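You operate a simulated robot arm through the tools that you are given. There is no shell and no other tool. Be economical: measure what you need, move in short steps, check, and stop when the job is done.

You are at the controls of a simulated robot arm. One attempt, no reset.

## Task
Open the vent and dry the dish in the cabinet at about 100, then shut it all down.
Fine: till the powder turns pale; heater off, then vent shut, dial to zero; the door stays shut.

It is judged by the outcome, as a careful person would: the job done as asked, and still so three seconds after it is handed in. It fails if anything else is knocked over, pushed out of place, dropped, spilled or broken.

## Robot
A 7-joint arm with a two-finger parallel gripper, fixed in place. Base frame: the origin is at the foot of the arm, x ahead of it, y to its left, z up. Lengths are in mm, angles in degrees, forces in N, time in s.
With the tool pointing down near the work surface it reaches from about 340 to 780 mm from the base axis. Its first joint turns from -166.0 to 166.0 degrees. Payload 3.91 kg.
The tool frame sits at the grasp point between the pads (the TCP): z along the fingers, y along the line on which they close. The tips reach 30 mm beyond it. Largest opening 110 mm; finger width 20, thickness 10; the body of the gripper, 48 by 112 mm, starts 55 mm behind the TCP.
Orientation is that of the tool frame in the base frame, as [roll, pitch, yaw] about the fixed x, y, z axes, in that order (R = Rz(yaw) Ry(pitch) Rx(roll)). With the fingers straight down and closing along the base's y, the tool's x points along the base's -x, its y along +y and its z along -z.

## Interface
- The arm moves only by the tool arm_command. Its argument "plan" is a list of rows, each a list of 7 numbers: the shift along the tool's x, y, z in units of 50 mm (1.0 is 50 mm), then the turn, a rotation vector about the tool's x, y, z in units of 6 degrees (1.0 is 6 degrees), then the gripper command, from -1 (shut) to 1 (fully open), values between in proportion. In form: [[dx, dy, dz, rx, ry, rz, hand], ...]. A call has 1 to 10 rows; each row shifts and turns the commanded pose from where the row before left it, along the tool's axes as they then stand. A call with a number of a shift or a turn outside -1 to 1 is refused whole. Each row takes 0.2 s and may step no farther than 50 mm and 8.6 degrees from the row before; otherwise, or with a gripper value out of range, the whole call is refused. Where a pose cannot be reached the arm comes as near as it can. A force on the tool above 80 N (or 10 N above the force at the start of the call, whichever is more), or a blocked arm, ends the call early, and 0.2 s more pass. Each finger travels about 153 mm/s and halts on what it meets, pressing with about 38 N; the grip force reading is that of the motor and also rises with nothing between the fingers. The clock runs only during rows and for 0.2 s after the last one: add rows that do not move to give the fingers time. It gives the time, the measured TCP pose, the force on the tool (base axes), the opening and the grip force at its end, in the units of the frame above (readings bear some noise).
- Cameras (640 x 400 px; columns grow to the right, rows downward): "scene" is fixed at [209.3, 647.9, 1568.8]; the picture's right is [-0.89, -0.46, 0.00], its down [-0.30, 0.57, -0.76] and it looks along [0.35, -0.68, -0.65] (base axes); focal length 219 px, centre (320, 200). "wrist" rides on the gripper at [77, 7, -115] in the tool frame; the picture's right is [-0.09, 1.00, 0.00], its down [-0.80, -0.07, -0.59] and it looks along [-0.59, -0.05, 0.80] (tool axes); focal length 270 px, centre (320, 200).
- camera(camera): a new picture of that camera. The clock stands still meanwhile.
- raise_lower(by): slides the trunk up (or, below 0, down) by that many mm; the arm rides with it, the base frame stays. It gives what a move gives, with no picture.
- measure_at(camera, pixels): for up to 12 pixels [column, row] of the newest picture of that camera ("zoom" is the newest enlarged one), the place [x, y, z] in the base frame of the surface seen there, good to about 3 mm, but the place of the scene camera against the robot may be out by one fixed shift of up to 18 mm in any direction. The clock stands still meanwhile.
- enlarge(camera, box): a new picture of the part [left, top, right, bottom] of that camera's present view, enlarged. The clock stands still meanwhile.
- finish_job(): hands the job in; it is judged then, once.

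Work in short steps. Measure before you move; look again where a grasp or a placing could have gone wrong, and mend it. You have 80 turns and 54 pictures in all, those below and enlarged ones among them. Open the gripper and draw the arm clear of the work before you hand the job in, unless the task says otherwise; then end with one line.

The tools are called after "Request:" as a command line: name --pt "numbers of a row" for each row, then --argument value for the rest, lists and objects as JSON in quotes. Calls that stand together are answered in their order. arm_command: Moves the arm, as the interface text tells. Its arguments: {"type":"object","properties":{"plan":{"type":"array","items":{"type":"array","items":{"type":"number"}}}},"required":["plan"]} The other tools are called the same way: raise_lower (by) slides the trunk up or down; camera (camera) takes a picture; measure_at (camera, pixels) gives the place of the surface under pixels of a picture; enlarge (camera, box) takes an enlarged picture of a part of a camera's view; finish_job () hands the job in.

At the start:

```text
time: 0.0
tool_pos: [239.9, 235.5, 1420.7]
tcp_rot: [180.0, 0.0, 180.0]
contact_force: [0.7, 0.4, 0.8]
opening: 110.0
grip_force: 0.0
trunk travel left (down, up): [-550.0, 60.0]
```

scene: 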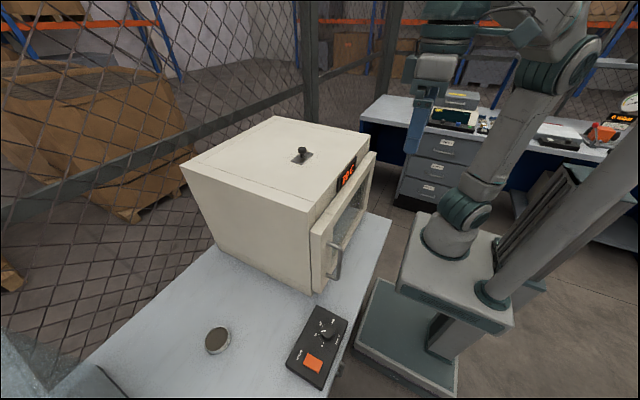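
wrist: 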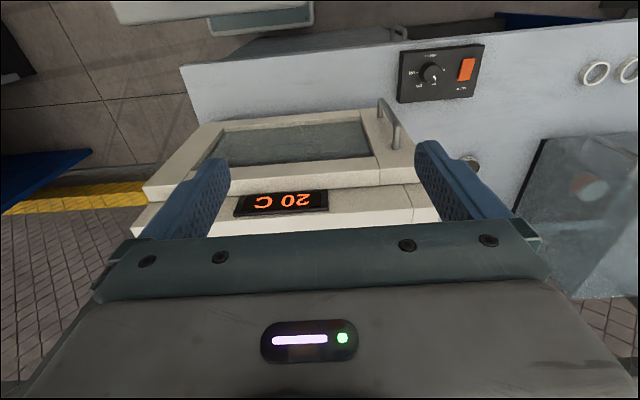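

The scene shows the cabinet with a vent knob on top (302,152), a control box with dial and orange switch (318,345). I'll enlarge both to see the details.

Request:
enlarge --camera "scene" --box '[270, 290, 370, 400]'

Request:
enlarge --camera "scene" --box '[260, 120, 390, 300]'

Request:
enlarge --camera "wrist" --box '[380, 30, 500, 110]'

Request:
measure_at --camera "scene" --pixels '[[302, 150], [290, 160], [318, 152], [303, 160], [326, 334], [313, 364], [320, 308], [348, 322], [287, 361], [320, 388], [338, 255], [217, 340]]'

Request:
measure_at --camera "wrist" --pixels '[[431, 73], [466, 70], [400, 52], [484, 45], [398, 102], [476, 96], [412, 72], [450, 72]]'

```text
3.64 times, centred on (320, 345) of scene
```

zoom: 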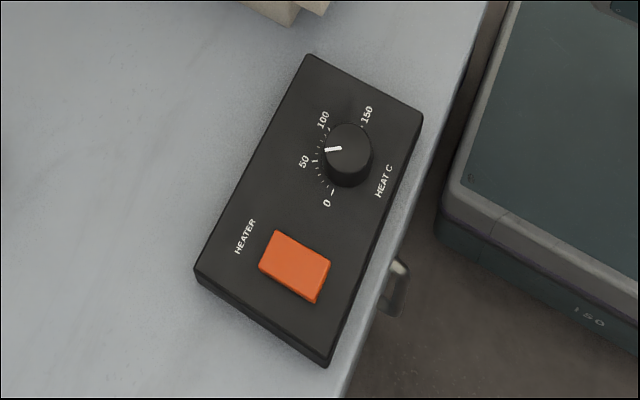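

```text
2.22 times, centred on (325, 210) of scene
```

zoom: 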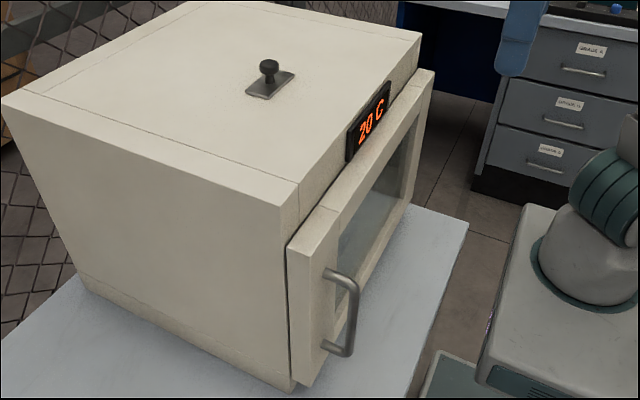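

```text
5.00 times, centred on (440, 70) of wrist
```

zoom: 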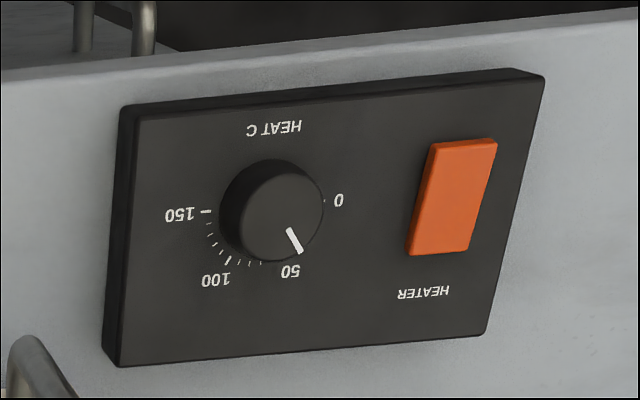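

```text
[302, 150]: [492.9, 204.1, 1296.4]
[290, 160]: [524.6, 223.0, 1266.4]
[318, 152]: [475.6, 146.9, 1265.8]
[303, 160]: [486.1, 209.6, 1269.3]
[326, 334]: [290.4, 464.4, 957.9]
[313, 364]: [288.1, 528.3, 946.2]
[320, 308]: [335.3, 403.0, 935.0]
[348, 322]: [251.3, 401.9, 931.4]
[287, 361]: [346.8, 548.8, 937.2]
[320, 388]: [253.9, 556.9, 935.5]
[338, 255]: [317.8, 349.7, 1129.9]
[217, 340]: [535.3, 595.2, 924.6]
```

```text
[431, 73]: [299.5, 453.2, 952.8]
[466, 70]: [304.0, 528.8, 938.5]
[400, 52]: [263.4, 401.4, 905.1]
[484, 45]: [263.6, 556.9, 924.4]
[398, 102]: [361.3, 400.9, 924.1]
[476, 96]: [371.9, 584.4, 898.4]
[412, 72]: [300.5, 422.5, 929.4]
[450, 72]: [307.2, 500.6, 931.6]
```

The dial is at about 55 at present, scale 0–150, and the heater switch is unlit/orange. Now I look for the dish behind the door window and at the disc on the table (217,340).

Request:
enlarge --camera "scene" --box '[310, 170, 380, 290]'

Request:
enlarge --camera "scene" --box '[275, 130, 335, 175]'

Request:
enlarge --camera "scene" --box '[190, 310, 250, 370]'

```text
3.33 times, centred on (345, 230) of scene
```

zoom: 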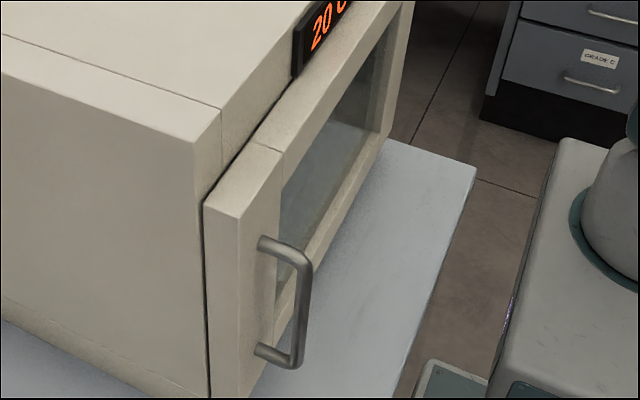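

```text
8.89 times, centred on (305, 152) of scene
```

zoom: 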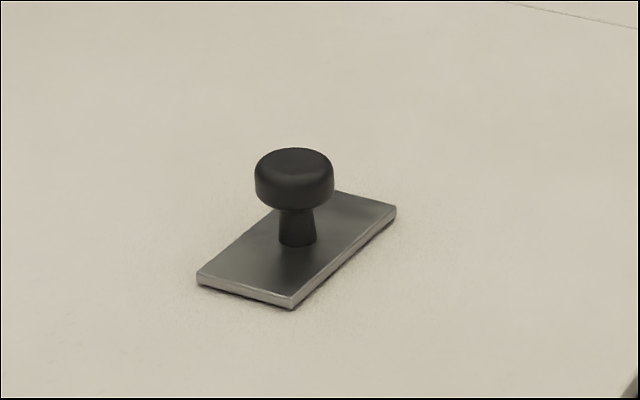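

```text
6.67 times, centred on (220, 340) of scene
```

zoom: 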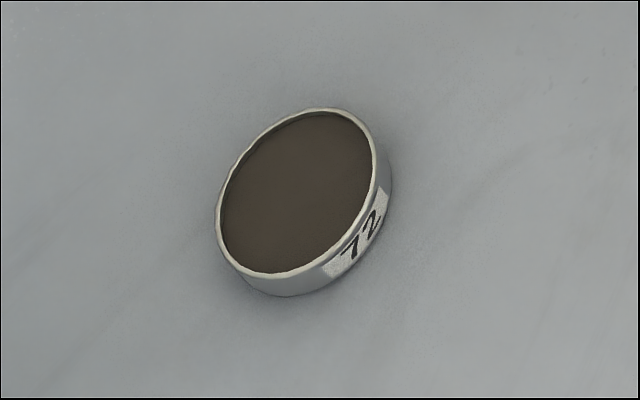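

A dish "72" with dark powder sits on the table; I need to know whether there's another dish in the cabinet. I enlarge the wrist's view of the window and measure the cabinet.

Request:
enlarge --camera "wrist" --box '[180, 100, 420, 220]'

Request:
measure_at --camera "wrist" --pixels '[[290, 145], [220, 150], [360, 140], [160, 185], [380, 180], [395, 165], [440, 215], [280, 190], [473, 162], [395, 130], [300, 120], [580, 185]]'

Request:
measure_at --camera "scene" --pixels '[[317, 205], [360, 160], [183, 168], [275, 117], [320, 235], [326, 285], [345, 215], [375, 155], [341, 278], [330, 245]]'

```text
2.67 times, centred on (300, 160) of wrist
```

zoom: 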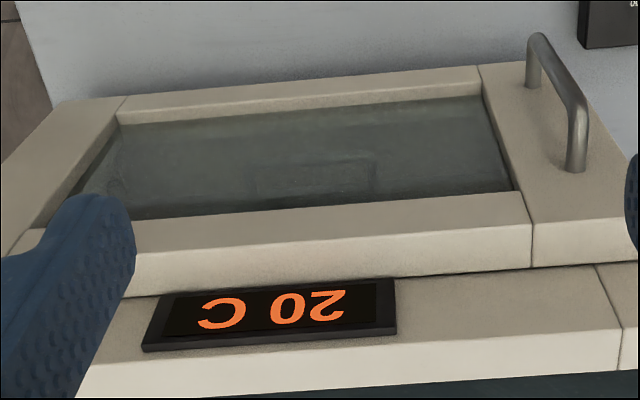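

```text
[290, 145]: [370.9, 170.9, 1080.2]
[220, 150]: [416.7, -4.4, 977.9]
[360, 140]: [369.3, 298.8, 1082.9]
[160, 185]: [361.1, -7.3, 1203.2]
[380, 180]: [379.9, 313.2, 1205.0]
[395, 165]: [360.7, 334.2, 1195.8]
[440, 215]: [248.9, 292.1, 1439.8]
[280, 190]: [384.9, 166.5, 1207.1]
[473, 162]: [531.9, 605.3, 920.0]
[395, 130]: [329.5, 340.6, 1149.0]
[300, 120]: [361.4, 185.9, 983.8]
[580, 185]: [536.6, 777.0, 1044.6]
```

```text
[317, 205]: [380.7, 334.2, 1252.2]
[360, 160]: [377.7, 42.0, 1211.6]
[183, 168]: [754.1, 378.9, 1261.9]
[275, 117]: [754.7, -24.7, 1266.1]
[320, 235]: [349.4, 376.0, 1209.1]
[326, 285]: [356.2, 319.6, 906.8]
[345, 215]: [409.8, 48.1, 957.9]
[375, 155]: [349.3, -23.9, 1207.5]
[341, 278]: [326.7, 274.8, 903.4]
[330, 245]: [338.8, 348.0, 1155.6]
```

A faint shape shows behind the glass. I lower the tool in front of the window (door face x≈350) and tilt the camera forward to look in.

Request:
arm_command --pt "0 -0.4 1 0 0 0 1" --pt "0 -0.4 1 0 0 0 1" --pt "0 -0.3 1 0 0 0 1" --pt "0 0 1 0 -1 0 1" --pt "0 0 0.6 0 -1 0 1" --pt "0 0 0 0 -1 0 1" --pt "0 0 0 0 -1 0 1"

Request:
camera --camera "wrist"

```text
refused: row 1 steps farther than a row can; nothing moved
```

```text
44 pictures are left
```

wrist: 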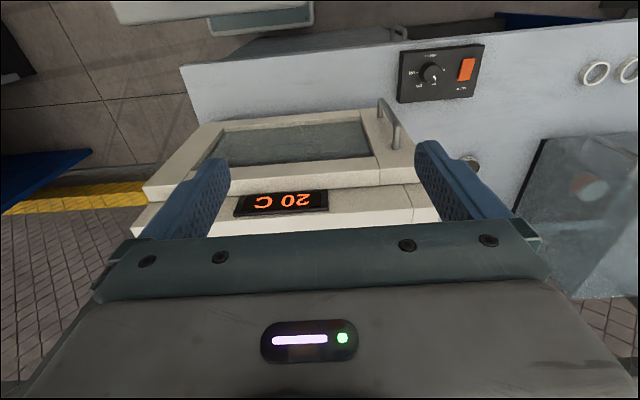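

The row steps must be ≤50 mm total; I retry with smaller steps.

Request:
arm_command --pt "0 -0.35 0.9 0 0 0 1" --pt "0 -0.35 0.9 0 0 0 1" --pt "0 -0.3 0.9 0 0 0 1" --pt "0 0 0.9 0 -1 0 1" --pt "0 0 0.6 0 -1 0 1" --pt "0 0 0 0 -1 0 1" --pt "0 0 0 0 -1 0 1"

Request:
camera --camera "wrist"

```text
time: 1.6
tool_pos: [241.7, 185.8, 1210.8]
tcp_rot: [180.0, 24.0, -179.9]
contact_force: [-0.7, -0.8, -0.4]
opening: 109.9
grip_force: 0.1
trunk travel left (down, up): [-550.0, 60.0]
```

```text
43 pictures are left
```

wrist: 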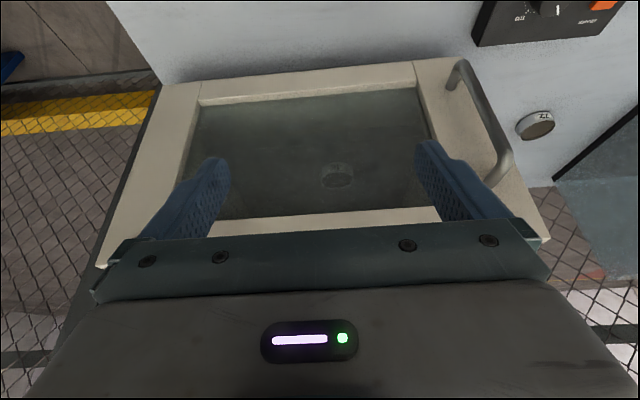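

A dish is inside at (337,177). I enlarge it to note its present powder colour.

Request:
enlarge --camera "wrist" --box '[280, 130, 400, 210]'

Request:
measure_at --camera "wrist" --pixels '[[337, 177], [535, 125], [455, 75], [310, 85], [505, 170]]'

```text
5.00 times, centred on (340, 170) of wrist
```

zoom: 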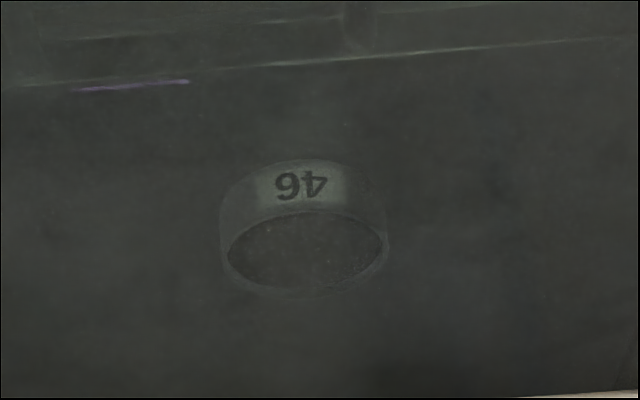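

```text
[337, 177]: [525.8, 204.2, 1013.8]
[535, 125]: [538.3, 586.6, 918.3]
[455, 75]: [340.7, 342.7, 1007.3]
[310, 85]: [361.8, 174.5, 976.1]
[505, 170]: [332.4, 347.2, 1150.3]
```

Dish 46 with dark powder is in the cabinet, so nothing needs loading. Now I rise back, straighten the tool and go over the vent knob (~(490,205,1296)) for a close look.

Request:
arm_command --pt "0 0 -0.9 0 1 0 1" --pt "0 0 -0.9 0 1 0 1" --pt "0 0 -0.9 0 1 0 1" --pt "0 0 -0.9 0 1 0 1" --pt "-0.9 0 -0.3 0 0 0 1" --pt "-0.95 0 0 0 0 0 1" --pt "-0.95 0 0 0 0 0 1" --pt "-0.95 0 0 0 0 0 1"

Request:
camera --camera "wrist"

```text
time: 3.4
tool_pos: [385.6, 187.2, 1397.1]
tcp_rot: [-180.0, -0.1, -180.0]
contact_force: [0.7, 0.1, 0.2]
opening: 110.1
grip_force: 0.0
trunk travel left (down, up): [-550.0, 60.0]
```

```text
41 pictures are left
```

wrist: 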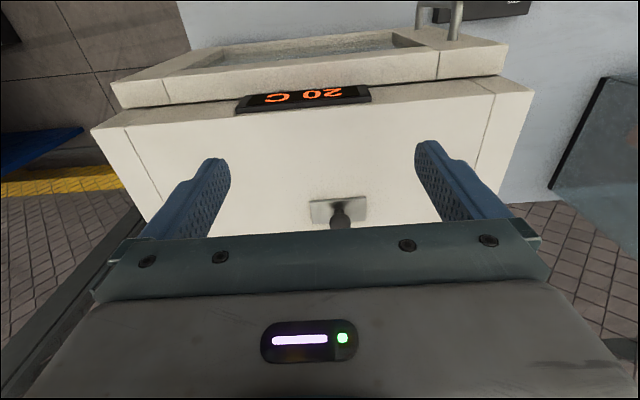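

Request:
enlarge --camera "wrist" --box '[290, 180, 390, 240]'

Request:
measure_at --camera "wrist" --pixels '[[340, 210], [312, 203], [364, 200], [314, 220], [364, 217], [341, 218], [332, 212], [350, 212]]'

```text
6.40 times, centred on (340, 210) of wrist
```

zoom: 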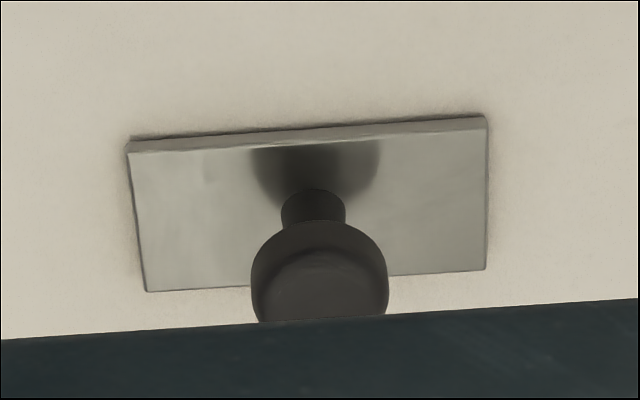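

```text
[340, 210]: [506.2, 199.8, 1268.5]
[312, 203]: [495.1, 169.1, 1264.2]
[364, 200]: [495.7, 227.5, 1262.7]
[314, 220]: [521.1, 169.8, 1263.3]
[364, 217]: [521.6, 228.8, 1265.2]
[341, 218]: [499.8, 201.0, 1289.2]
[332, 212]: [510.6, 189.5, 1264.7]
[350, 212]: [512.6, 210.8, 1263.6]
```

The plate spans x 494–522, y 169–229 with the knob at its centre ≈(507,200), cap top ≈1297. I move above it with the fingers partly open (they close along y).

Request:
arm_command --pt "-0.9 0.13 0.2 0 0 0 0.3" --pt "-0.9 0.13 0.2 0 0 0 0.0" --pt "-0.6 0 0.3 0 0 0 0.0" --pt "0 0 0.4 0 0 0 0.0" --pt "0 0 0 0 0 0 0.0"

Request:
camera --camera "wrist"

```text
time: 4.6
tool_pos: [504.7, 199.9, 1341.6]
tcp_rot: [-179.9, -0.1, 180.0]
contact_force: [0.3, 0.3, 0.5]
opening: 55.1
grip_force: 0.0
trunk travel left (down, up): [-550.0, 60.0]
```

```text
39 pictures are left
```

wrist: 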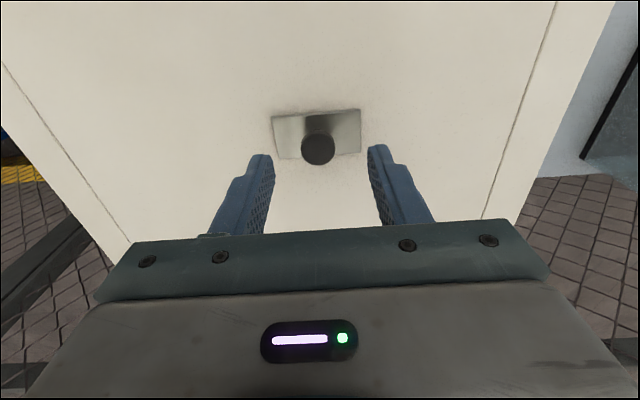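

Request:
measure_at --camera "wrist" --pixels '[[318, 148], [305, 148], [331, 148], [318, 133], [318, 160], [275, 135], [360, 130], [276, 158], [361, 152], [296, 113]]'

```text
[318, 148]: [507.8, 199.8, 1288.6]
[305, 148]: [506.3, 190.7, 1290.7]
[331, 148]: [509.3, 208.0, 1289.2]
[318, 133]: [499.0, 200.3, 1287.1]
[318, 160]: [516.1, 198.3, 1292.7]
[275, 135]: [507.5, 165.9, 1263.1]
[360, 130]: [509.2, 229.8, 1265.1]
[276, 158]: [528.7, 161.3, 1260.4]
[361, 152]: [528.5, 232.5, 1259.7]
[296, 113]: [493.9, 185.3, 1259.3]
```

Cap centre ≈(508,200), top ≈1290. I descend to TCP z≈1302 (tips above the plate) and grip the knob.

Request:
arm_command --pt "-0.06 0 0.5 0 0 0 0.0" --pt "0 0 0.27 0 0 0 0.0" --pt "0 0 0 0 0 0 -1" --pt "0 0 0 0 0 0 -1"

Request:
enlarge --camera "wrist" --box '[220, 90, 420, 220]'

```text
time: 5.6
tool_pos: [507.8, 198.0, 1304.1]
tcp_rot: [-179.9, 0.0, 179.8]
contact_force: [-2.8, -8.2, -2.2]
opening: 22.9
grip_force: 45.2
trunk travel left (down, up): [-550.0, 60.0]
```

```text
3.08 times, centred on (320, 155) of wrist
```

zoom: 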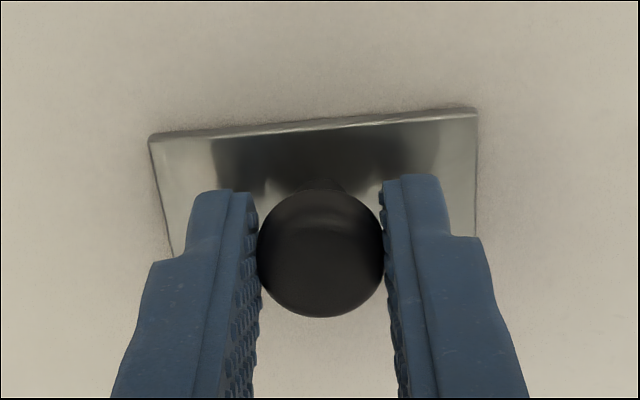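

The cap is gripped (opening 22.9). I try sliding toward +y in small steps and check force and travel.

Request:
arm_command --pt "0 0.1 0 0 0 0 -1" --pt "0 0.1 0 0 0 0 -1" --pt "0 0.1 0 0 0 0 -1" --pt "0 0 0 0 0 0 -1"

```text
time: 6.6
tool_pos: [508.0, 200.5, 1303.9]
tcp_rot: [-179.8, -0.4, 179.6]
contact_force: [-18.4, -53.2, -28.6]
opening: 23.0
grip_force: 44.8
trunk travel left (down, up): [-550.0, 60.0]
```

Blocked toward +y (−53 N, 2 mm). I back off and try −y.

Request:
arm_command --pt "0 -0.15 0 0 0 0 -1" --pt "0 -0.15 0 0 0 0 -1" --pt "0 -0.1 0 0 0 0 -1" --pt "0 -0.1 0 0 0 0 -1" --pt "0 0 0 0 0 0 -1"

```text
time: 7.8
tool_pos: [508.4, 189.3, 1304.3]
tcp_rot: [179.9, 0.1, -180.0]
contact_force: [-1.2, 0.3, -4.3]
opening: 23.0
grip_force: 45.0
trunk travel left (down, up): [-550.0, 60.0]
```

It slides freely toward −y. I continue to the end stop.

Request:
arm_command --pt "0 -0.15 0 0 0 0 -1" --pt "0 -0.15 0 0 0 0 -1" --pt "0 -0.15 0 0 0 0 -1" --pt "0 -0.15 0 0 0 0 -1" --pt "0 -0.15 0 0 0 0 -1" --pt "0 0 0 0 0 0 -1"

Request:
camera --camera "wrist"

```text
time: 9.2
tool_pos: [508.9, 150.9, 1304.1]
tcp_rot: [-180.0, 0.0, -180.0]
contact_force: [2.9, 1.2, 5.4]
opening: 23.1
grip_force: 45.0
trunk travel left (down, up): [-550.0, 60.0]
```

```text
37 pictures are left
```

wrist: 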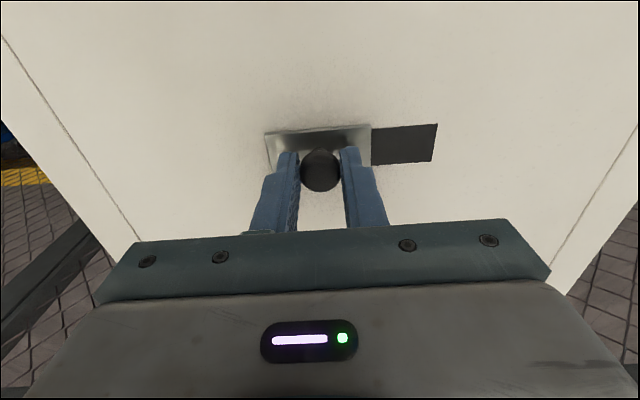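

The dark vent hole is showing at (403,143). I push a bit further until the stop.

Request:
arm_command --pt "0 -0.12 0 0 0 0 -1" --pt "0 -0.12 0 0 0 0 -1" --pt "0 -0.12 0 0 0 0 -1" --pt "0 0 0 0 0 0 -1"

```text
time: 10.2
tool_pos: [507.7, 142.1, 1303.5]
tcp_rot: [-180.0, -0.1, -179.8]
contact_force: [5.2, 28.4, 11.1]
opening: 22.7
grip_force: 44.7
trunk travel left (down, up): [-550.0, 60.0]
```

Stop reached at y≈142: vent fully open. I relax the push, open the fingers, and rise.

Request:
arm_command --pt "0 0.15 0 0 0 0 -1" --pt "0 0 0 0 0 0 -0.2" --pt "0 0 0 0 0 0 -0.2" --pt "0 0 -0.8 0 0 0 -0.2" --pt "0.4 0 -0.8 0 0 0 -0.2" --pt "0.4 0.4 -0.7 0 0 0 -0.2"

Request:
camera --camera "wrist"

```text
time: 11.6
tool_pos: [468.3, 163.7, 1418.3]
tcp_rot: [-180.0, 0.0, 180.0]
contact_force: [1.0, -0.1, 0.3]
opening: 44.0
grip_force: 0.1
trunk travel left (down, up): [-550.0, 60.0]
```

```text
36 pictures are left
```

wrist: 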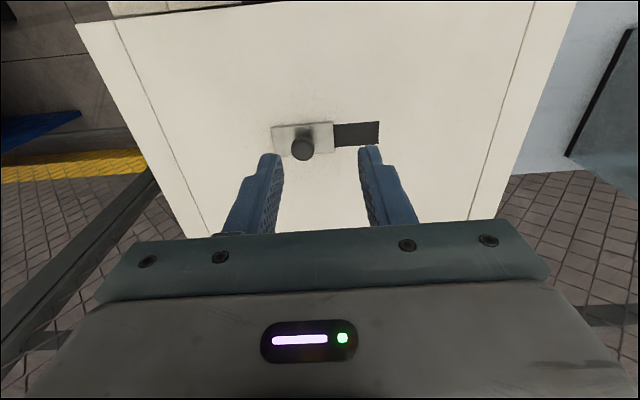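

Vent is open and the knob released. I move at height to above the control box.

Request:
arm_command --pt "0.45 0.73 0 0 0 0 -0.2" --pt "0.45 0.73 0 0 0 0 -0.2" --pt "0.45 0.73 0 0 0 0 -0.2" --pt "0.45 0.73 0 0 0 0 -0.2" --pt "0.45 0.73 0 0 0 0 -0.2" --pt "0.45 0.73 0 0 0 0 -0.2" --pt "0.45 0.73 0 0 0 0 -0.2" --pt "0.35 0.7 0 0 0 0 -0.2"

Request:
arm_command --pt "0 0 0.95 0 0 0 -0.2" --pt "0 0 0.95 0 0 0 -0.2" --pt "0 0 0.95 0 0 0 -0.2" --pt "0 0 0.95 0 0 0 -0.2" --pt "0 0 0.95 0 0 0 -0.2" --pt "0 0 0.95 0 0 0 -0.2"

Request:
camera --camera "wrist"

```text
time: 13.4
tool_pos: [311.0, 413.9, 1419.6]
tcp_rot: [179.8, 0.1, 179.8]
contact_force: [0.1, -0.5, 0.0]
opening: 44.2
grip_force: 0.1
out of reach, approached as far as the arm can: row 8
trunk travel left (down, up): [-550.0, 60.0]
```

```text
time: 14.8
tool_pos: [310.1, 418.1, 1133.0]
tcp_rot: [180.0, -0.1, 180.0]
contact_force: [0.0, -0.4, -0.4]
opening: 44.0
grip_force: 0.0
trunk travel left (down, up): [-550.0, 60.0]
```

```text
35 pictures are left
```

wrist: 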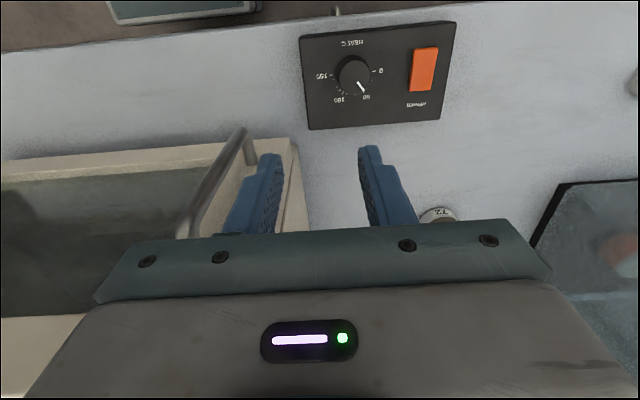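

I measure the knob, dial ticks and the switch from this view.

Request:
measure_at --camera "wrist" --pixels '[[354, 72], [343, 72], [366, 72], [354, 60], [423, 70], [424, 50], [421, 90], [410, 70], [436, 70], [300, 38], [455, 22], [310, 128]]'

Request:
enlarge --camera "wrist" --box '[295, 15, 465, 135]'

```text
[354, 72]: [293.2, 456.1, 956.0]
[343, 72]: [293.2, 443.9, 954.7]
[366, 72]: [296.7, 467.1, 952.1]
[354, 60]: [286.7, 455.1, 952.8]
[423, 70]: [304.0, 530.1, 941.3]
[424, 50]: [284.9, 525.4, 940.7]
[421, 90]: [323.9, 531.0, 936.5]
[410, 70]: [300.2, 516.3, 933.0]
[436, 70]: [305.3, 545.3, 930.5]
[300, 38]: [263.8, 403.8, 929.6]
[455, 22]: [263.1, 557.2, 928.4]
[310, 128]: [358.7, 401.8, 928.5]
```

```text
3.33 times, centred on (380, 75) of wrist
```

zoom: 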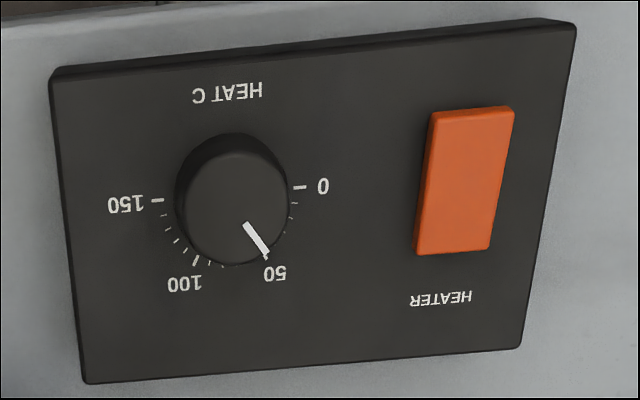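

Knob centre ≈(297,456), top ≈955, box face ≈931; 0→150 runs clockwise from +y to −y through +x. I move over the knob at z≈1030 and pre-turn −30° so there's room to turn it +60°.

Request:
arm_command --pt "0.12 0.4 0.3 0 0 0 -0.2" --pt "0.14 0.36 0.5 0 0 0 -0.2" --pt "0 0 0.6 0 0 -1 -0.2" --pt "0 0 0.6 0 0 -1 -0.2" --pt "0 0 0 0 0 -1 -0.2" --pt "0 0 0 0 0 -1 -0.2" --pt "0 0 0 0 0 -1 -0.2"

Request:
camera --camera "wrist"

```text
time: 16.4
tool_pos: [296.1, 455.3, 1035.0]
tcp_rot: [180.0, 0.0, -149.9]
contact_force: [0.2, 0.1, -0.2]
opening: 44.0
grip_force: 0.1
trunk travel left (down, up): [-550.0, 60.0]
```

```text
33 pictures are left
```

wrist: 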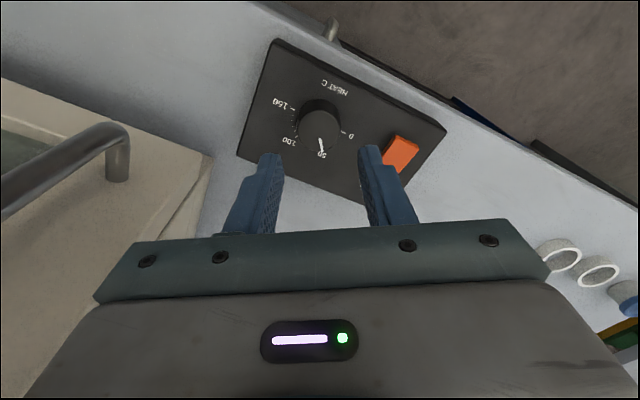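

Knob at (318,122). I measure it again close up before descending.

Request:
measure_at --camera "wrist" --pixels '[[319, 120], [303, 116], [337, 120], [320, 106], [319, 134], [300, 160], [392, 137], [410, 140], [390, 160], [402, 155]]'

Request:
enlarge --camera "wrist" --box '[260, 80, 430, 190]'

```text
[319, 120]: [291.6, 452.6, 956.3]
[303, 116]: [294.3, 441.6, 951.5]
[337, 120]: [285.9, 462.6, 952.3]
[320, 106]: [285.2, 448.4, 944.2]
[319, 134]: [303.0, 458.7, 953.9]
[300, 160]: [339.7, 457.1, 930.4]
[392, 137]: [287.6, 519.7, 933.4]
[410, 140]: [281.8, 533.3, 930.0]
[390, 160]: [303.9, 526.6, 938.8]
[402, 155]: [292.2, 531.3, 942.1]
```

```text
3.64 times, centred on (345, 135) of wrist
```

zoom: 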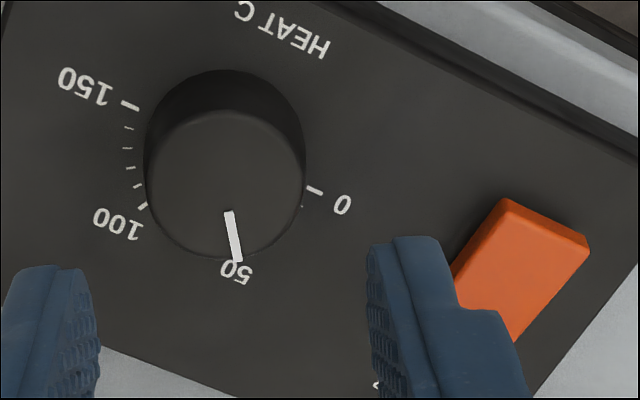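

Top-cap centre is about (299,457). I descend to z≈968 and close on the knob.

Request:
arm_command --pt "-0.06 0 0.6 0 0 0 -0.2" --pt "0 0 0.5 0 0 0 -0.2" --pt "0 0 0.24 0 0 0 -0.2" --pt "0 0 0 0 0 0 -1" --pt "0 0 0 0 0 0 -1"

Request:
enlarge --camera "wrist" --box '[230, 90, 410, 210]'

```text
time: 17.6
tool_pos: [297.9, 454.8, 966.6]
tcp_rot: [-180.0, 0.0, -150.0]
contact_force: [2.9, -5.0, 4.1]
opening: 34.4
grip_force: 44.5
trunk travel left (down, up): [-550.0, 60.0]
```

```text
3.33 times, centred on (320, 150) of wrist
```

zoom: 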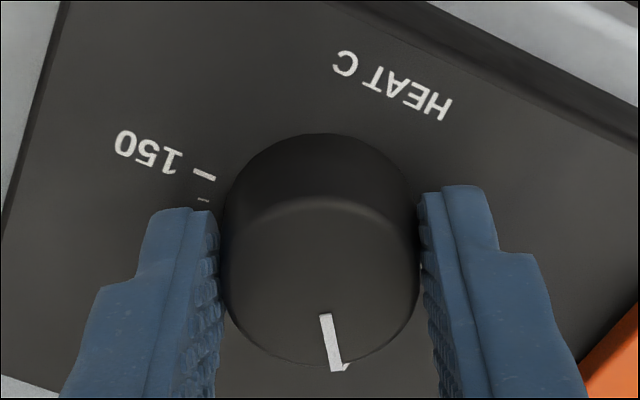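

Gripped firmly (opening 34.4); the pointer is near 50. I turn +60° clockwise (tool +z).

Request:
arm_command --pt "0 0 0 0 0 1 -1" --pt "0 0 0 0 0 1 -1" --pt "0 0 0 0 0 1 -1" --pt "0 0 0 0 0 1 -1" --pt "0 0 0 0 0 1 -1" --pt "0 0 0 0 0 1 -1" --pt "0 0 0 0 0 1 -1" --pt "0 0 0 0 0 1 -1" --pt "0 0 0 0 0 1 -1" --pt "0 0 0 0 0 0 -1"

Request:
enlarge --camera "scene" --box '[290, 300, 350, 370]'

Request:
enlarge --camera "wrist" --box '[230, 90, 410, 210]'

```text
time: 19.8
tool_pos: [299.2, 454.3, 965.9]
tcp_rot: [179.9, 0.0, 155.9]
contact_force: [3.0, 0.1, 4.7]
opening: 34.7
grip_force: 45.1
trunk travel left (down, up): [-550.0, 60.0]
```

```text
5.71 times, centred on (320, 335) of scene
```

zoom: 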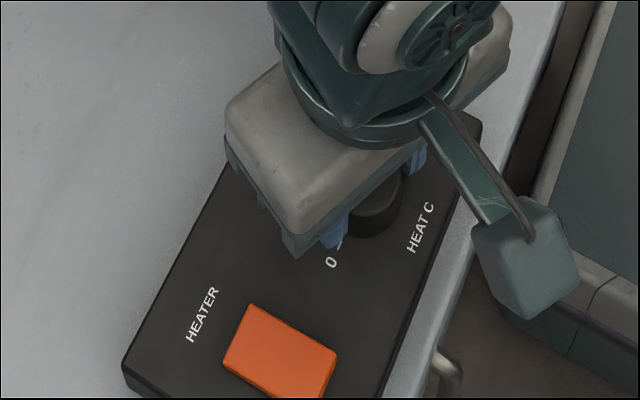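

```text
3.33 times, centred on (320, 150) of wrist
```

zoom: 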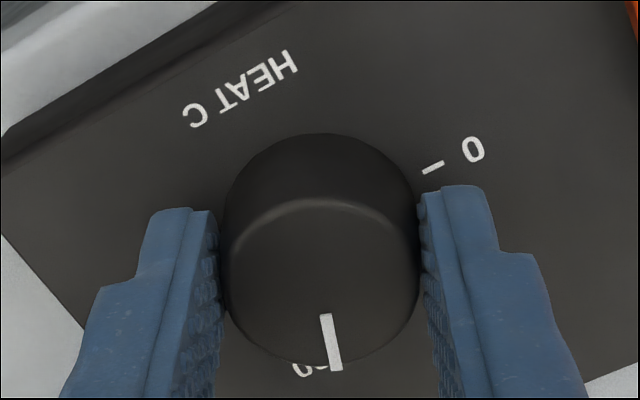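

No slip; pointer is near 100 but the label is partly hidden. I add 6° more, then release and rise to read it.

Request:
arm_command --pt "0 0 0 0 0 1 -1" --pt "0 0 0 0 0 0 -1" --pt "0 0 0 0 0 0 -0.2" --pt "0 0 0 0 0 0 -0.2" --pt "0 0 -0.5 0 0 0 -0.2" --pt "0 0 -0.8 0 0 0 -0.2"

Request:
enlarge --camera "wrist" --box '[230, 80, 410, 200]'

```text
time: 21.2
tool_pos: [300.5, 454.6, 1031.2]
tcp_rot: [180.0, 0.0, 150.0]
contact_force: [0.0, -0.3, -0.4]
opening: 44.1
grip_force: 0.1
trunk travel left (down, up): [-550.0, 60.0]
```

```text
3.33 times, centred on (320, 140) of wrist
```

zoom: 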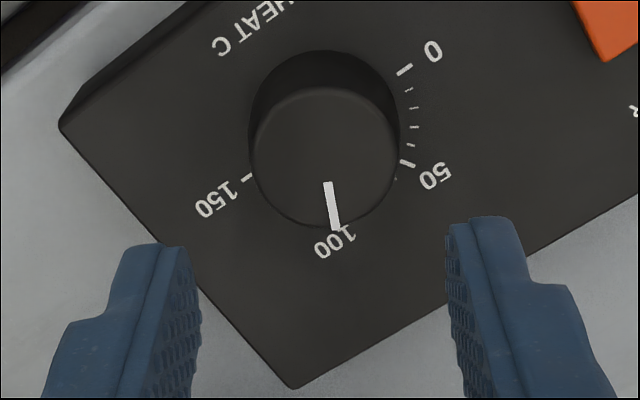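

The pointer lies at the "100" label. I measure the ticks and pointer ends to check the angle.

Request:
measure_at --camera "zoom" --pixels '[[404, 69], [407, 163], [247, 180], [335, 242], [329, 184], [336, 226], [432, 50], [436, 176], [216, 200], [325, 160], [262, 150], [390, 150]]'

```text
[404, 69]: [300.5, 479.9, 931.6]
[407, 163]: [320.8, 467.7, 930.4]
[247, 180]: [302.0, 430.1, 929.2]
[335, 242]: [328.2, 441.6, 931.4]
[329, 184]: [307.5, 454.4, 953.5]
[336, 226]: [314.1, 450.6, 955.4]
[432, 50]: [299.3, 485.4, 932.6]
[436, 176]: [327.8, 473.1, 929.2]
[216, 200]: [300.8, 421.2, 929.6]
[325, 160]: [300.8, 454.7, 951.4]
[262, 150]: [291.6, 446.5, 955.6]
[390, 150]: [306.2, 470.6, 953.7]
```

Ticks confirm 60° per 50; the pointer works out to ≈96. I regrip and trim by +4°, then release and rise.

Request:
arm_command --pt "0 0 0.7 0 0 0 -0.2" --pt "0 0 0.6 0 0 0 -0.2" --pt "0 0 0 0 0 0 -1" --pt "0 0 0 0 0 0 -1" --pt "0 0 0 0 0 0.7 -1" --pt "0 0 0 0 0 0 -1" --pt "0 0 0 0 0 0 -0.2" --pt "0 0 0 0 0 0 -0.2" --pt "0 0 -0.5 0 0 0 -0.2" --pt "0 0 -0.9 0 0 0 -0.2"

Request:
enlarge --camera "wrist" --box '[230, 80, 410, 200]'

```text
time: 23.4
tool_pos: [298.0, 453.1, 1039.3]
tcp_rot: [-180.0, 0.0, 145.8]
contact_force: [0.6, -0.5, 0.2]
opening: 44.0
grip_force: 0.1
trunk travel left (down, up): [-550.0, 60.0]
```

```text
3.33 times, centred on (320, 140) of wrist
```

zoom: 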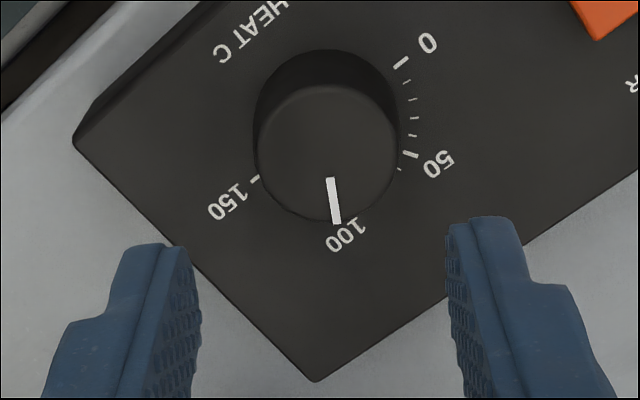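

Dial now at 100. I turn the tool back to straight, shift above the heater switch at (304,530), and close the fingers for pressing.

Request:
arm_command --pt "0 0 0 0 0 -1 -0.2" --pt "0 0 0 0 0 -1 -0.2" --pt "0 0 0 0 0 -1 -0.2" --pt "0 0 0 0 0 -1 -0.2" --pt "0 0 0 0 0 -1 -0.5" --pt "0 0 0 0 0 -0.7 -1" --pt "0 0.75 0 0 0 0 -1" --pt "0 0.75 0 0 0 0 -1"

Request:
camera --camera "wrist"

Request:
enlarge --camera "wrist" --box '[260, 80, 380, 180]'

```text
time: 25.2
tool_pos: [299.1, 530.2, 1035.6]
tcp_rot: [-180.0, 0.0, -179.9]
contact_force: [0.6, -0.1, -0.2]
opening: 0.1
grip_force: 37.6
trunk travel left (down, up): [-550.0, 60.0]
```

```text
26 pictures are left
```

wrist: 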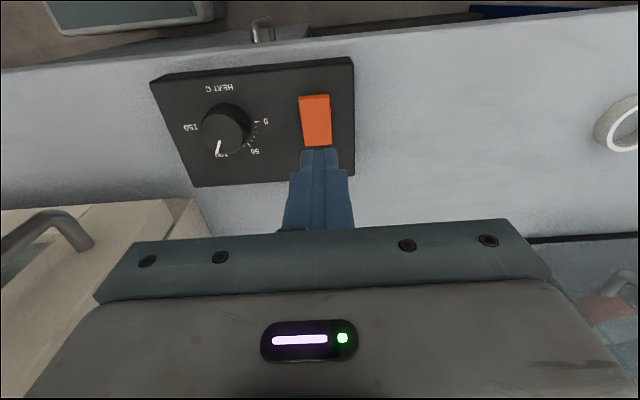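

```text
4.00 times, centred on (320, 130) of wrist
```

zoom: 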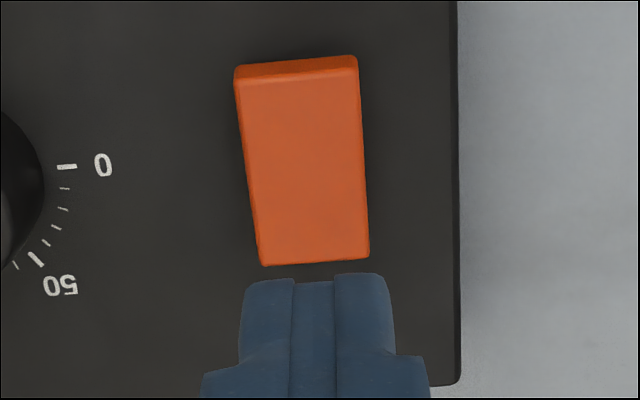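

Request:
measure_at --camera "zoom" --pixels '[[300, 85], [300, 110], [303, 140], [305, 165], [308, 190], [310, 215], [312, 240], [314, 258], [250, 85], [350, 80], [296, 62]]'

```text
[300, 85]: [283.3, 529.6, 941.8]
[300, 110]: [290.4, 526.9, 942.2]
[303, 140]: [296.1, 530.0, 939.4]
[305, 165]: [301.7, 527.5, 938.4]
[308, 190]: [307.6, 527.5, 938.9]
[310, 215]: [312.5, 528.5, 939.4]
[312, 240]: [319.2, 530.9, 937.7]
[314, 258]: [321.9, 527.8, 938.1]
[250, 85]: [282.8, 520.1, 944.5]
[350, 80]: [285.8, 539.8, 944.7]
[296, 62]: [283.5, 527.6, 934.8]
```

The near end (x≈285, z≈943) stands high, the far end low (938), so I press the near end. Descend to just above, then press in small steps.

Request:
arm_command --pt "0.26 0 0.3 0 0 0 -1" --pt "0 0 0.5 0 0 0 -1" --pt "0 0 0.35 0 0 0 -1" --pt "0 0 0.1 0 0 0 -1" --pt "0 0 0.08 0 0 0 -1" --pt "0 0 0.06 0 0 0 -1" --pt "0 0 0 0 0 0 -1"

Request:
enlarge --camera "scene" --box '[280, 170, 380, 390]'

```text
time: 26.8
tool_pos: [286.0, 529.8, 968.7]
tcp_rot: [179.8, 0.1, 180.0]
contact_force: [-0.7, 1.5, 19.4]
opening: 0.0
grip_force: 37.4
trunk travel left (down, up): [-550.0, 60.0]
```

```text
1.82 times, centred on (330, 280) of scene
```

zoom: 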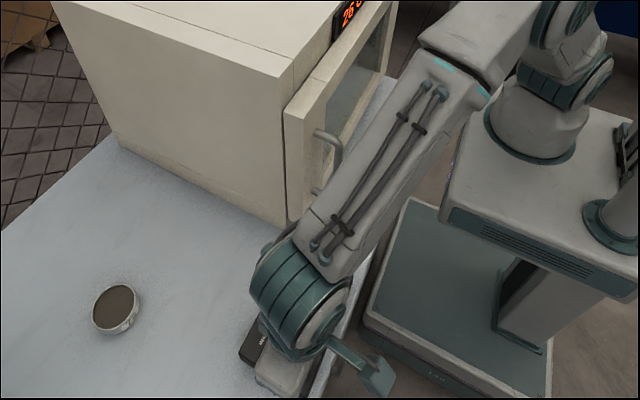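

The display already reads 26: heater on. I rise off the switch and head to the window-viewing pose, checking the switch on the way.

Request:
arm_command --pt "0 0 -0.8 0 0 0 -1" --pt "0 0 -0.9 0 0 0 -1" --pt "0 0 -0.9 0 0 0 -0.5" --pt "0.2 -0.2 -0.9 0 0 0 -0.2"

Request:
camera --camera "wrist"

```text
time: 27.8
tool_pos: [275.8, 520.0, 1142.5]
tcp_rot: [-180.0, 0.1, 179.9]
contact_force: [-0.3, 0.2, -0.2]
opening: 44.1
grip_force: 0.0
trunk travel left (down, up): [-550.0, 60.0]
```

```text
23 pictures are left
```

wrist: 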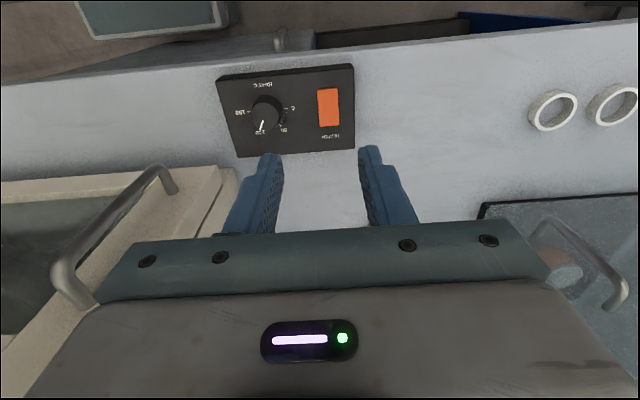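

Switch looks changed; dial reads 100. I retreat in x clear of the door handle and move across to the window view.

Request:
arm_command --pt "0.7 0 -0.6 0 0 0 1" --pt "0 -0.8 -0.5 0 0 0 1" --pt "0 -0.9 -0.3 0 0 0 1" --pt "0 -0.95 0 0 -1 0 1" --pt "0 -0.95 0 0 -1 0 1" --pt "0 -0.95 0 0 -1 0 1" --pt "0 -0.95 0 0 -1 0 1" --pt "0 -0.95 0 0 0 0 1" --pt "0 0 0 0 0 0 1"

Request:
camera --camera "wrist"

Request:
enlarge --camera "scene" --box '[280, 120, 400, 200]'

```text
time: 29.8
tool_pos: [243.3, 196.2, 1210.1]
tcp_rot: [179.9, 24.0, 180.0]
contact_force: [0.8, 0.5, 0.0]
opening: 109.9
grip_force: 0.1
trunk travel left (down, up): [-550.0, 60.0]
```

```text
22 pictures are left
```

wrist: 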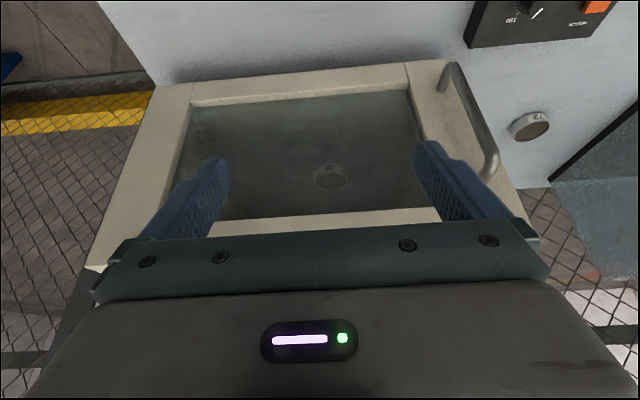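

```text
5.00 times, centred on (340, 160) of scene
```

zoom: 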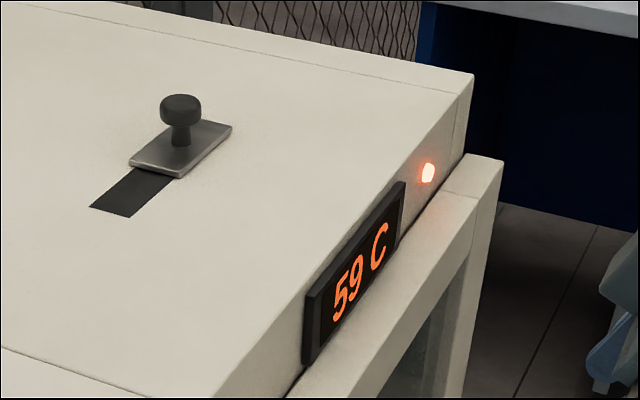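

Temperature 59 °C with the heater lamp lit. I hold still for a while.

Request:
arm_command --pt "0 0 0 0 0 0 1" --pt "0 0 0 0 0 0 1" --pt "0 0 0 0 0 0 1" --pt "0 0 0 0 0 0 1" --pt "0 0 0 0 0 0 1" --pt "0 0 0 0 0 0 1" --pt "0 0 0 0 0 0 1" --pt "0 0 0 0 0 0 1" --pt "0 0 0 0 0 0 1" --pt "0 0 0 0 0 0 1"

Request:
arm_command --pt "0 0 0 0 0 0 1" --pt "0 0 0 0 0 0 1" --pt "0 0 0 0 0 0 1" --pt "0 0 0 0 0 0 1" --pt "0 0 0 0 0 0 1" --pt "0 0 0 0 0 0 1" --pt "0 0 0 0 0 0 1" --pt "0 0 0 0 0 0 1" --pt "0 0 0 0 0 0 1" --pt "0 0 0 0 0 0 1"

Request:
arm_command --pt "0 0 0 0 0 0 1" --pt "0 0 0 0 0 0 1" --pt "0 0 0 0 0 0 1" --pt "0 0 0 0 0 0 1" --pt "0 0 0 0 0 0 1" --pt "0 0 0 0 0 0 1" --pt "0 0 0 0 0 0 1" --pt "0 0 0 0 0 0 1" --pt "0 0 0 0 0 0 1" --pt "0 0 0 0 0 0 1"

Request:
enlarge --camera "scene" --box '[280, 120, 400, 200]'

Request:
enlarge --camera "wrist" --box '[270, 130, 390, 210]'

```text
time: 32.0
tool_pos: [242.5, 197.6, 1210.1]
tcp_rot: [-179.9, 24.0, -180.0]
contact_force: [0.1, 0.0, 0.0]
opening: 110.0
grip_force: 0.0
trunk travel left (down, up): [-550.0, 60.0]
```

```text
time: 34.2
tool_pos: [242.5, 197.3, 1210.7]
tcp_rot: [-180.0, 24.1, -179.9]
contact_force: [-0.4, 0.2, 0.2]
opening: 110.0
grip_force: 0.1
trunk travel left (down, up): [-550.0, 60.0]
```

```text
time: 36.4
tool_pos: [242.2, 197.0, 1210.1]
tcp_rot: [-179.8, 24.0, 179.9]
contact_force: [-0.1, -0.3, 0.9]
opening: 110.2
grip_force: 0.1
trunk travel left (down, up): [-550.0, 60.0]
```

```text
5.00 times, centred on (340, 160) of scene
```

zoom: 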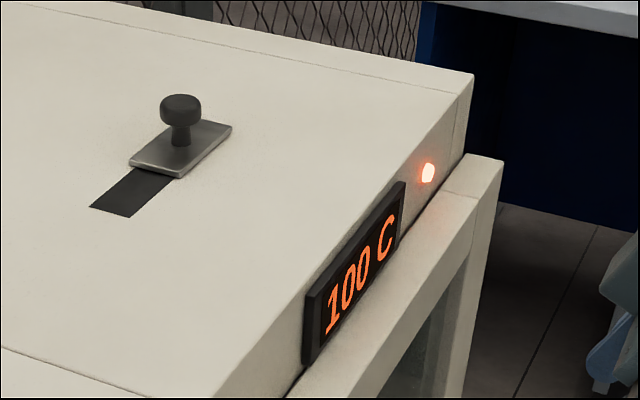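

```text
5.00 times, centred on (330, 170) of wrist
```

zoom: 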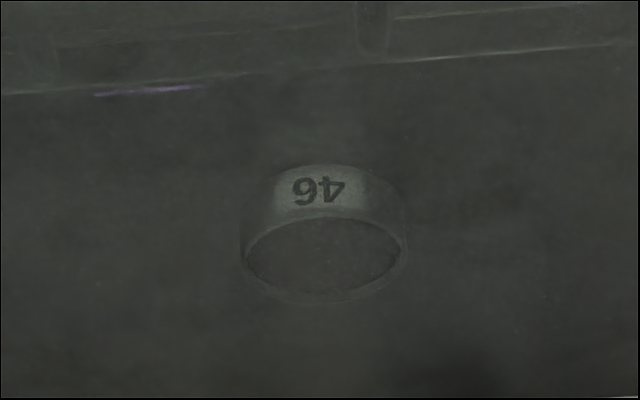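

It reads 100 °C; powder still dark. I keep waiting.

Request:
arm_command --pt "0 0 0 0 0 0 1" --pt "0 0 0 0 0 0 1" --pt "0 0 0 0 0 0 1" --pt "0 0 0 0 0 0 1" --pt "0 0 0 0 0 0 1" --pt "0 0 0 0 0 0 1" --pt "0 0 0 0 0 0 1" --pt "0 0 0 0 0 0 1" --pt "0 0 0 0 0 0 1" --pt "0 0 0 0 0 0 1"

Request:
arm_command --pt "0 0 0 0 0 0 1" --pt "0 0 0 0 0 0 1" --pt "0 0 0 0 0 0 1" --pt "0 0 0 0 0 0 1" --pt "0 0 0 0 0 0 1" --pt "0 0 0 0 0 0 1" --pt "0 0 0 0 0 0 1" --pt "0 0 0 0 0 0 1" --pt "0 0 0 0 0 0 1" --pt "0 0 0 0 0 0 1"

Request:
arm_command --pt "0 0 0 0 0 0 1" --pt "0 0 0 0 0 0 1" --pt "0 0 0 0 0 0 1" --pt "0 0 0 0 0 0 1" --pt "0 0 0 0 0 0 1" --pt "0 0 0 0 0 0 1" --pt "0 0 0 0 0 0 1" --pt "0 0 0 0 0 0 1" --pt "0 0 0 0 0 0 1" --pt "0 0 0 0 0 0 1"

Request:
enlarge --camera "wrist" --box '[270, 130, 390, 210]'

```text
time: 38.6
tool_pos: [242.1, 197.5, 1210.7]
tcp_rot: [180.0, 24.0, 180.0]
contact_force: [-0.4, 0.0, -0.2]
opening: 110.0
grip_force: 0.1
trunk travel left (down, up): [-550.0, 60.0]
```

```text
time: 40.8
tool_pos: [241.2, 197.5, 1210.3]
tcp_rot: [-180.0, 24.0, -180.0]
contact_force: [0.4, -0.4, -0.2]
opening: 109.8
grip_force: 0.1
trunk travel left (down, up): [-550.0, 60.0]
```

```text
time: 43.0
tool_pos: [241.9, 197.8, 1210.9]
tcp_rot: [180.0, 24.0, 179.9]
contact_force: [1.1, -0.1, -0.6]
opening: 109.8
grip_force: 0.1
trunk travel left (down, up): [-550.0, 60.0]
```

```text
5.00 times, centred on (330, 170) of wrist
```

zoom: 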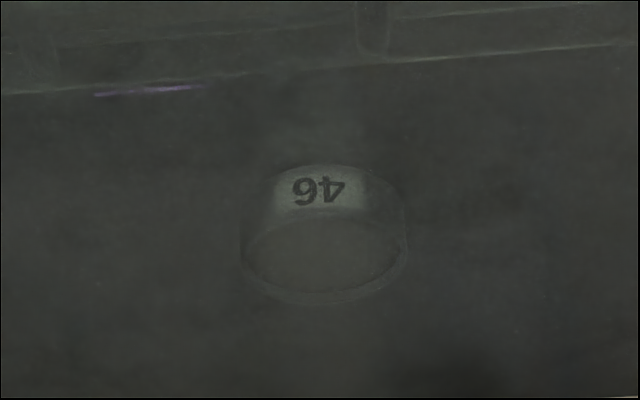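

The powder is growing lighter. I wait another ~4 s and look.

Request:
arm_command --pt "0 0 0 0 0 0 1" --pt "0 0 0 0 0 0 1" --pt "0 0 0 0 0 0 1" --pt "0 0 0 0 0 0 1" --pt "0 0 0 0 0 0 1" --pt "0 0 0 0 0 0 1" --pt "0 0 0 0 0 0 1" --pt "0 0 0 0 0 0 1" --pt "0 0 0 0 0 0 1" --pt "0 0 0 0 0 0 1"

Request:
arm_command --pt "0 0 0 0 0 0 1" --pt "0 0 0 0 0 0 1" --pt "0 0 0 0 0 0 1" --pt "0 0 0 0 0 0 1" --pt "0 0 0 0 0 0 1" --pt "0 0 0 0 0 0 1" --pt "0 0 0 0 0 0 1" --pt "0 0 0 0 0 0 1" --pt "0 0 0 0 0 0 1" --pt "0 0 0 0 0 0 1"

Request:
enlarge --camera "wrist" --box '[270, 130, 390, 210]'

```text
time: 45.2
tool_pos: [241.1, 196.8, 1211.4]
tcp_rot: [-179.9, 24.0, 180.0]
contact_force: [-0.2, 0.0, -0.2]
opening: 110.0
grip_force: 0.0
trunk travel left (down, up): [-550.0, 60.0]
```

```text
time: 47.4
tool_pos: [242.0, 196.9, 1209.6]
tcp_rot: [-180.0, 24.1, 179.9]
contact_force: [-0.9, 0.2, 0.3]
opening: 109.7
grip_force: 0.0
trunk travel left (down, up): [-550.0, 60.0]
```

```text
5.00 times, centred on (330, 170) of wrist
```

zoom: 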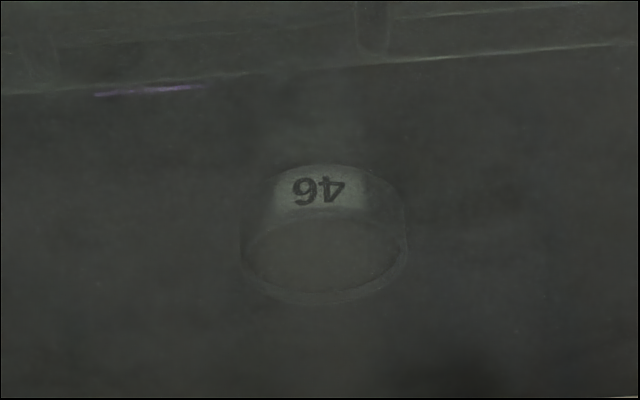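

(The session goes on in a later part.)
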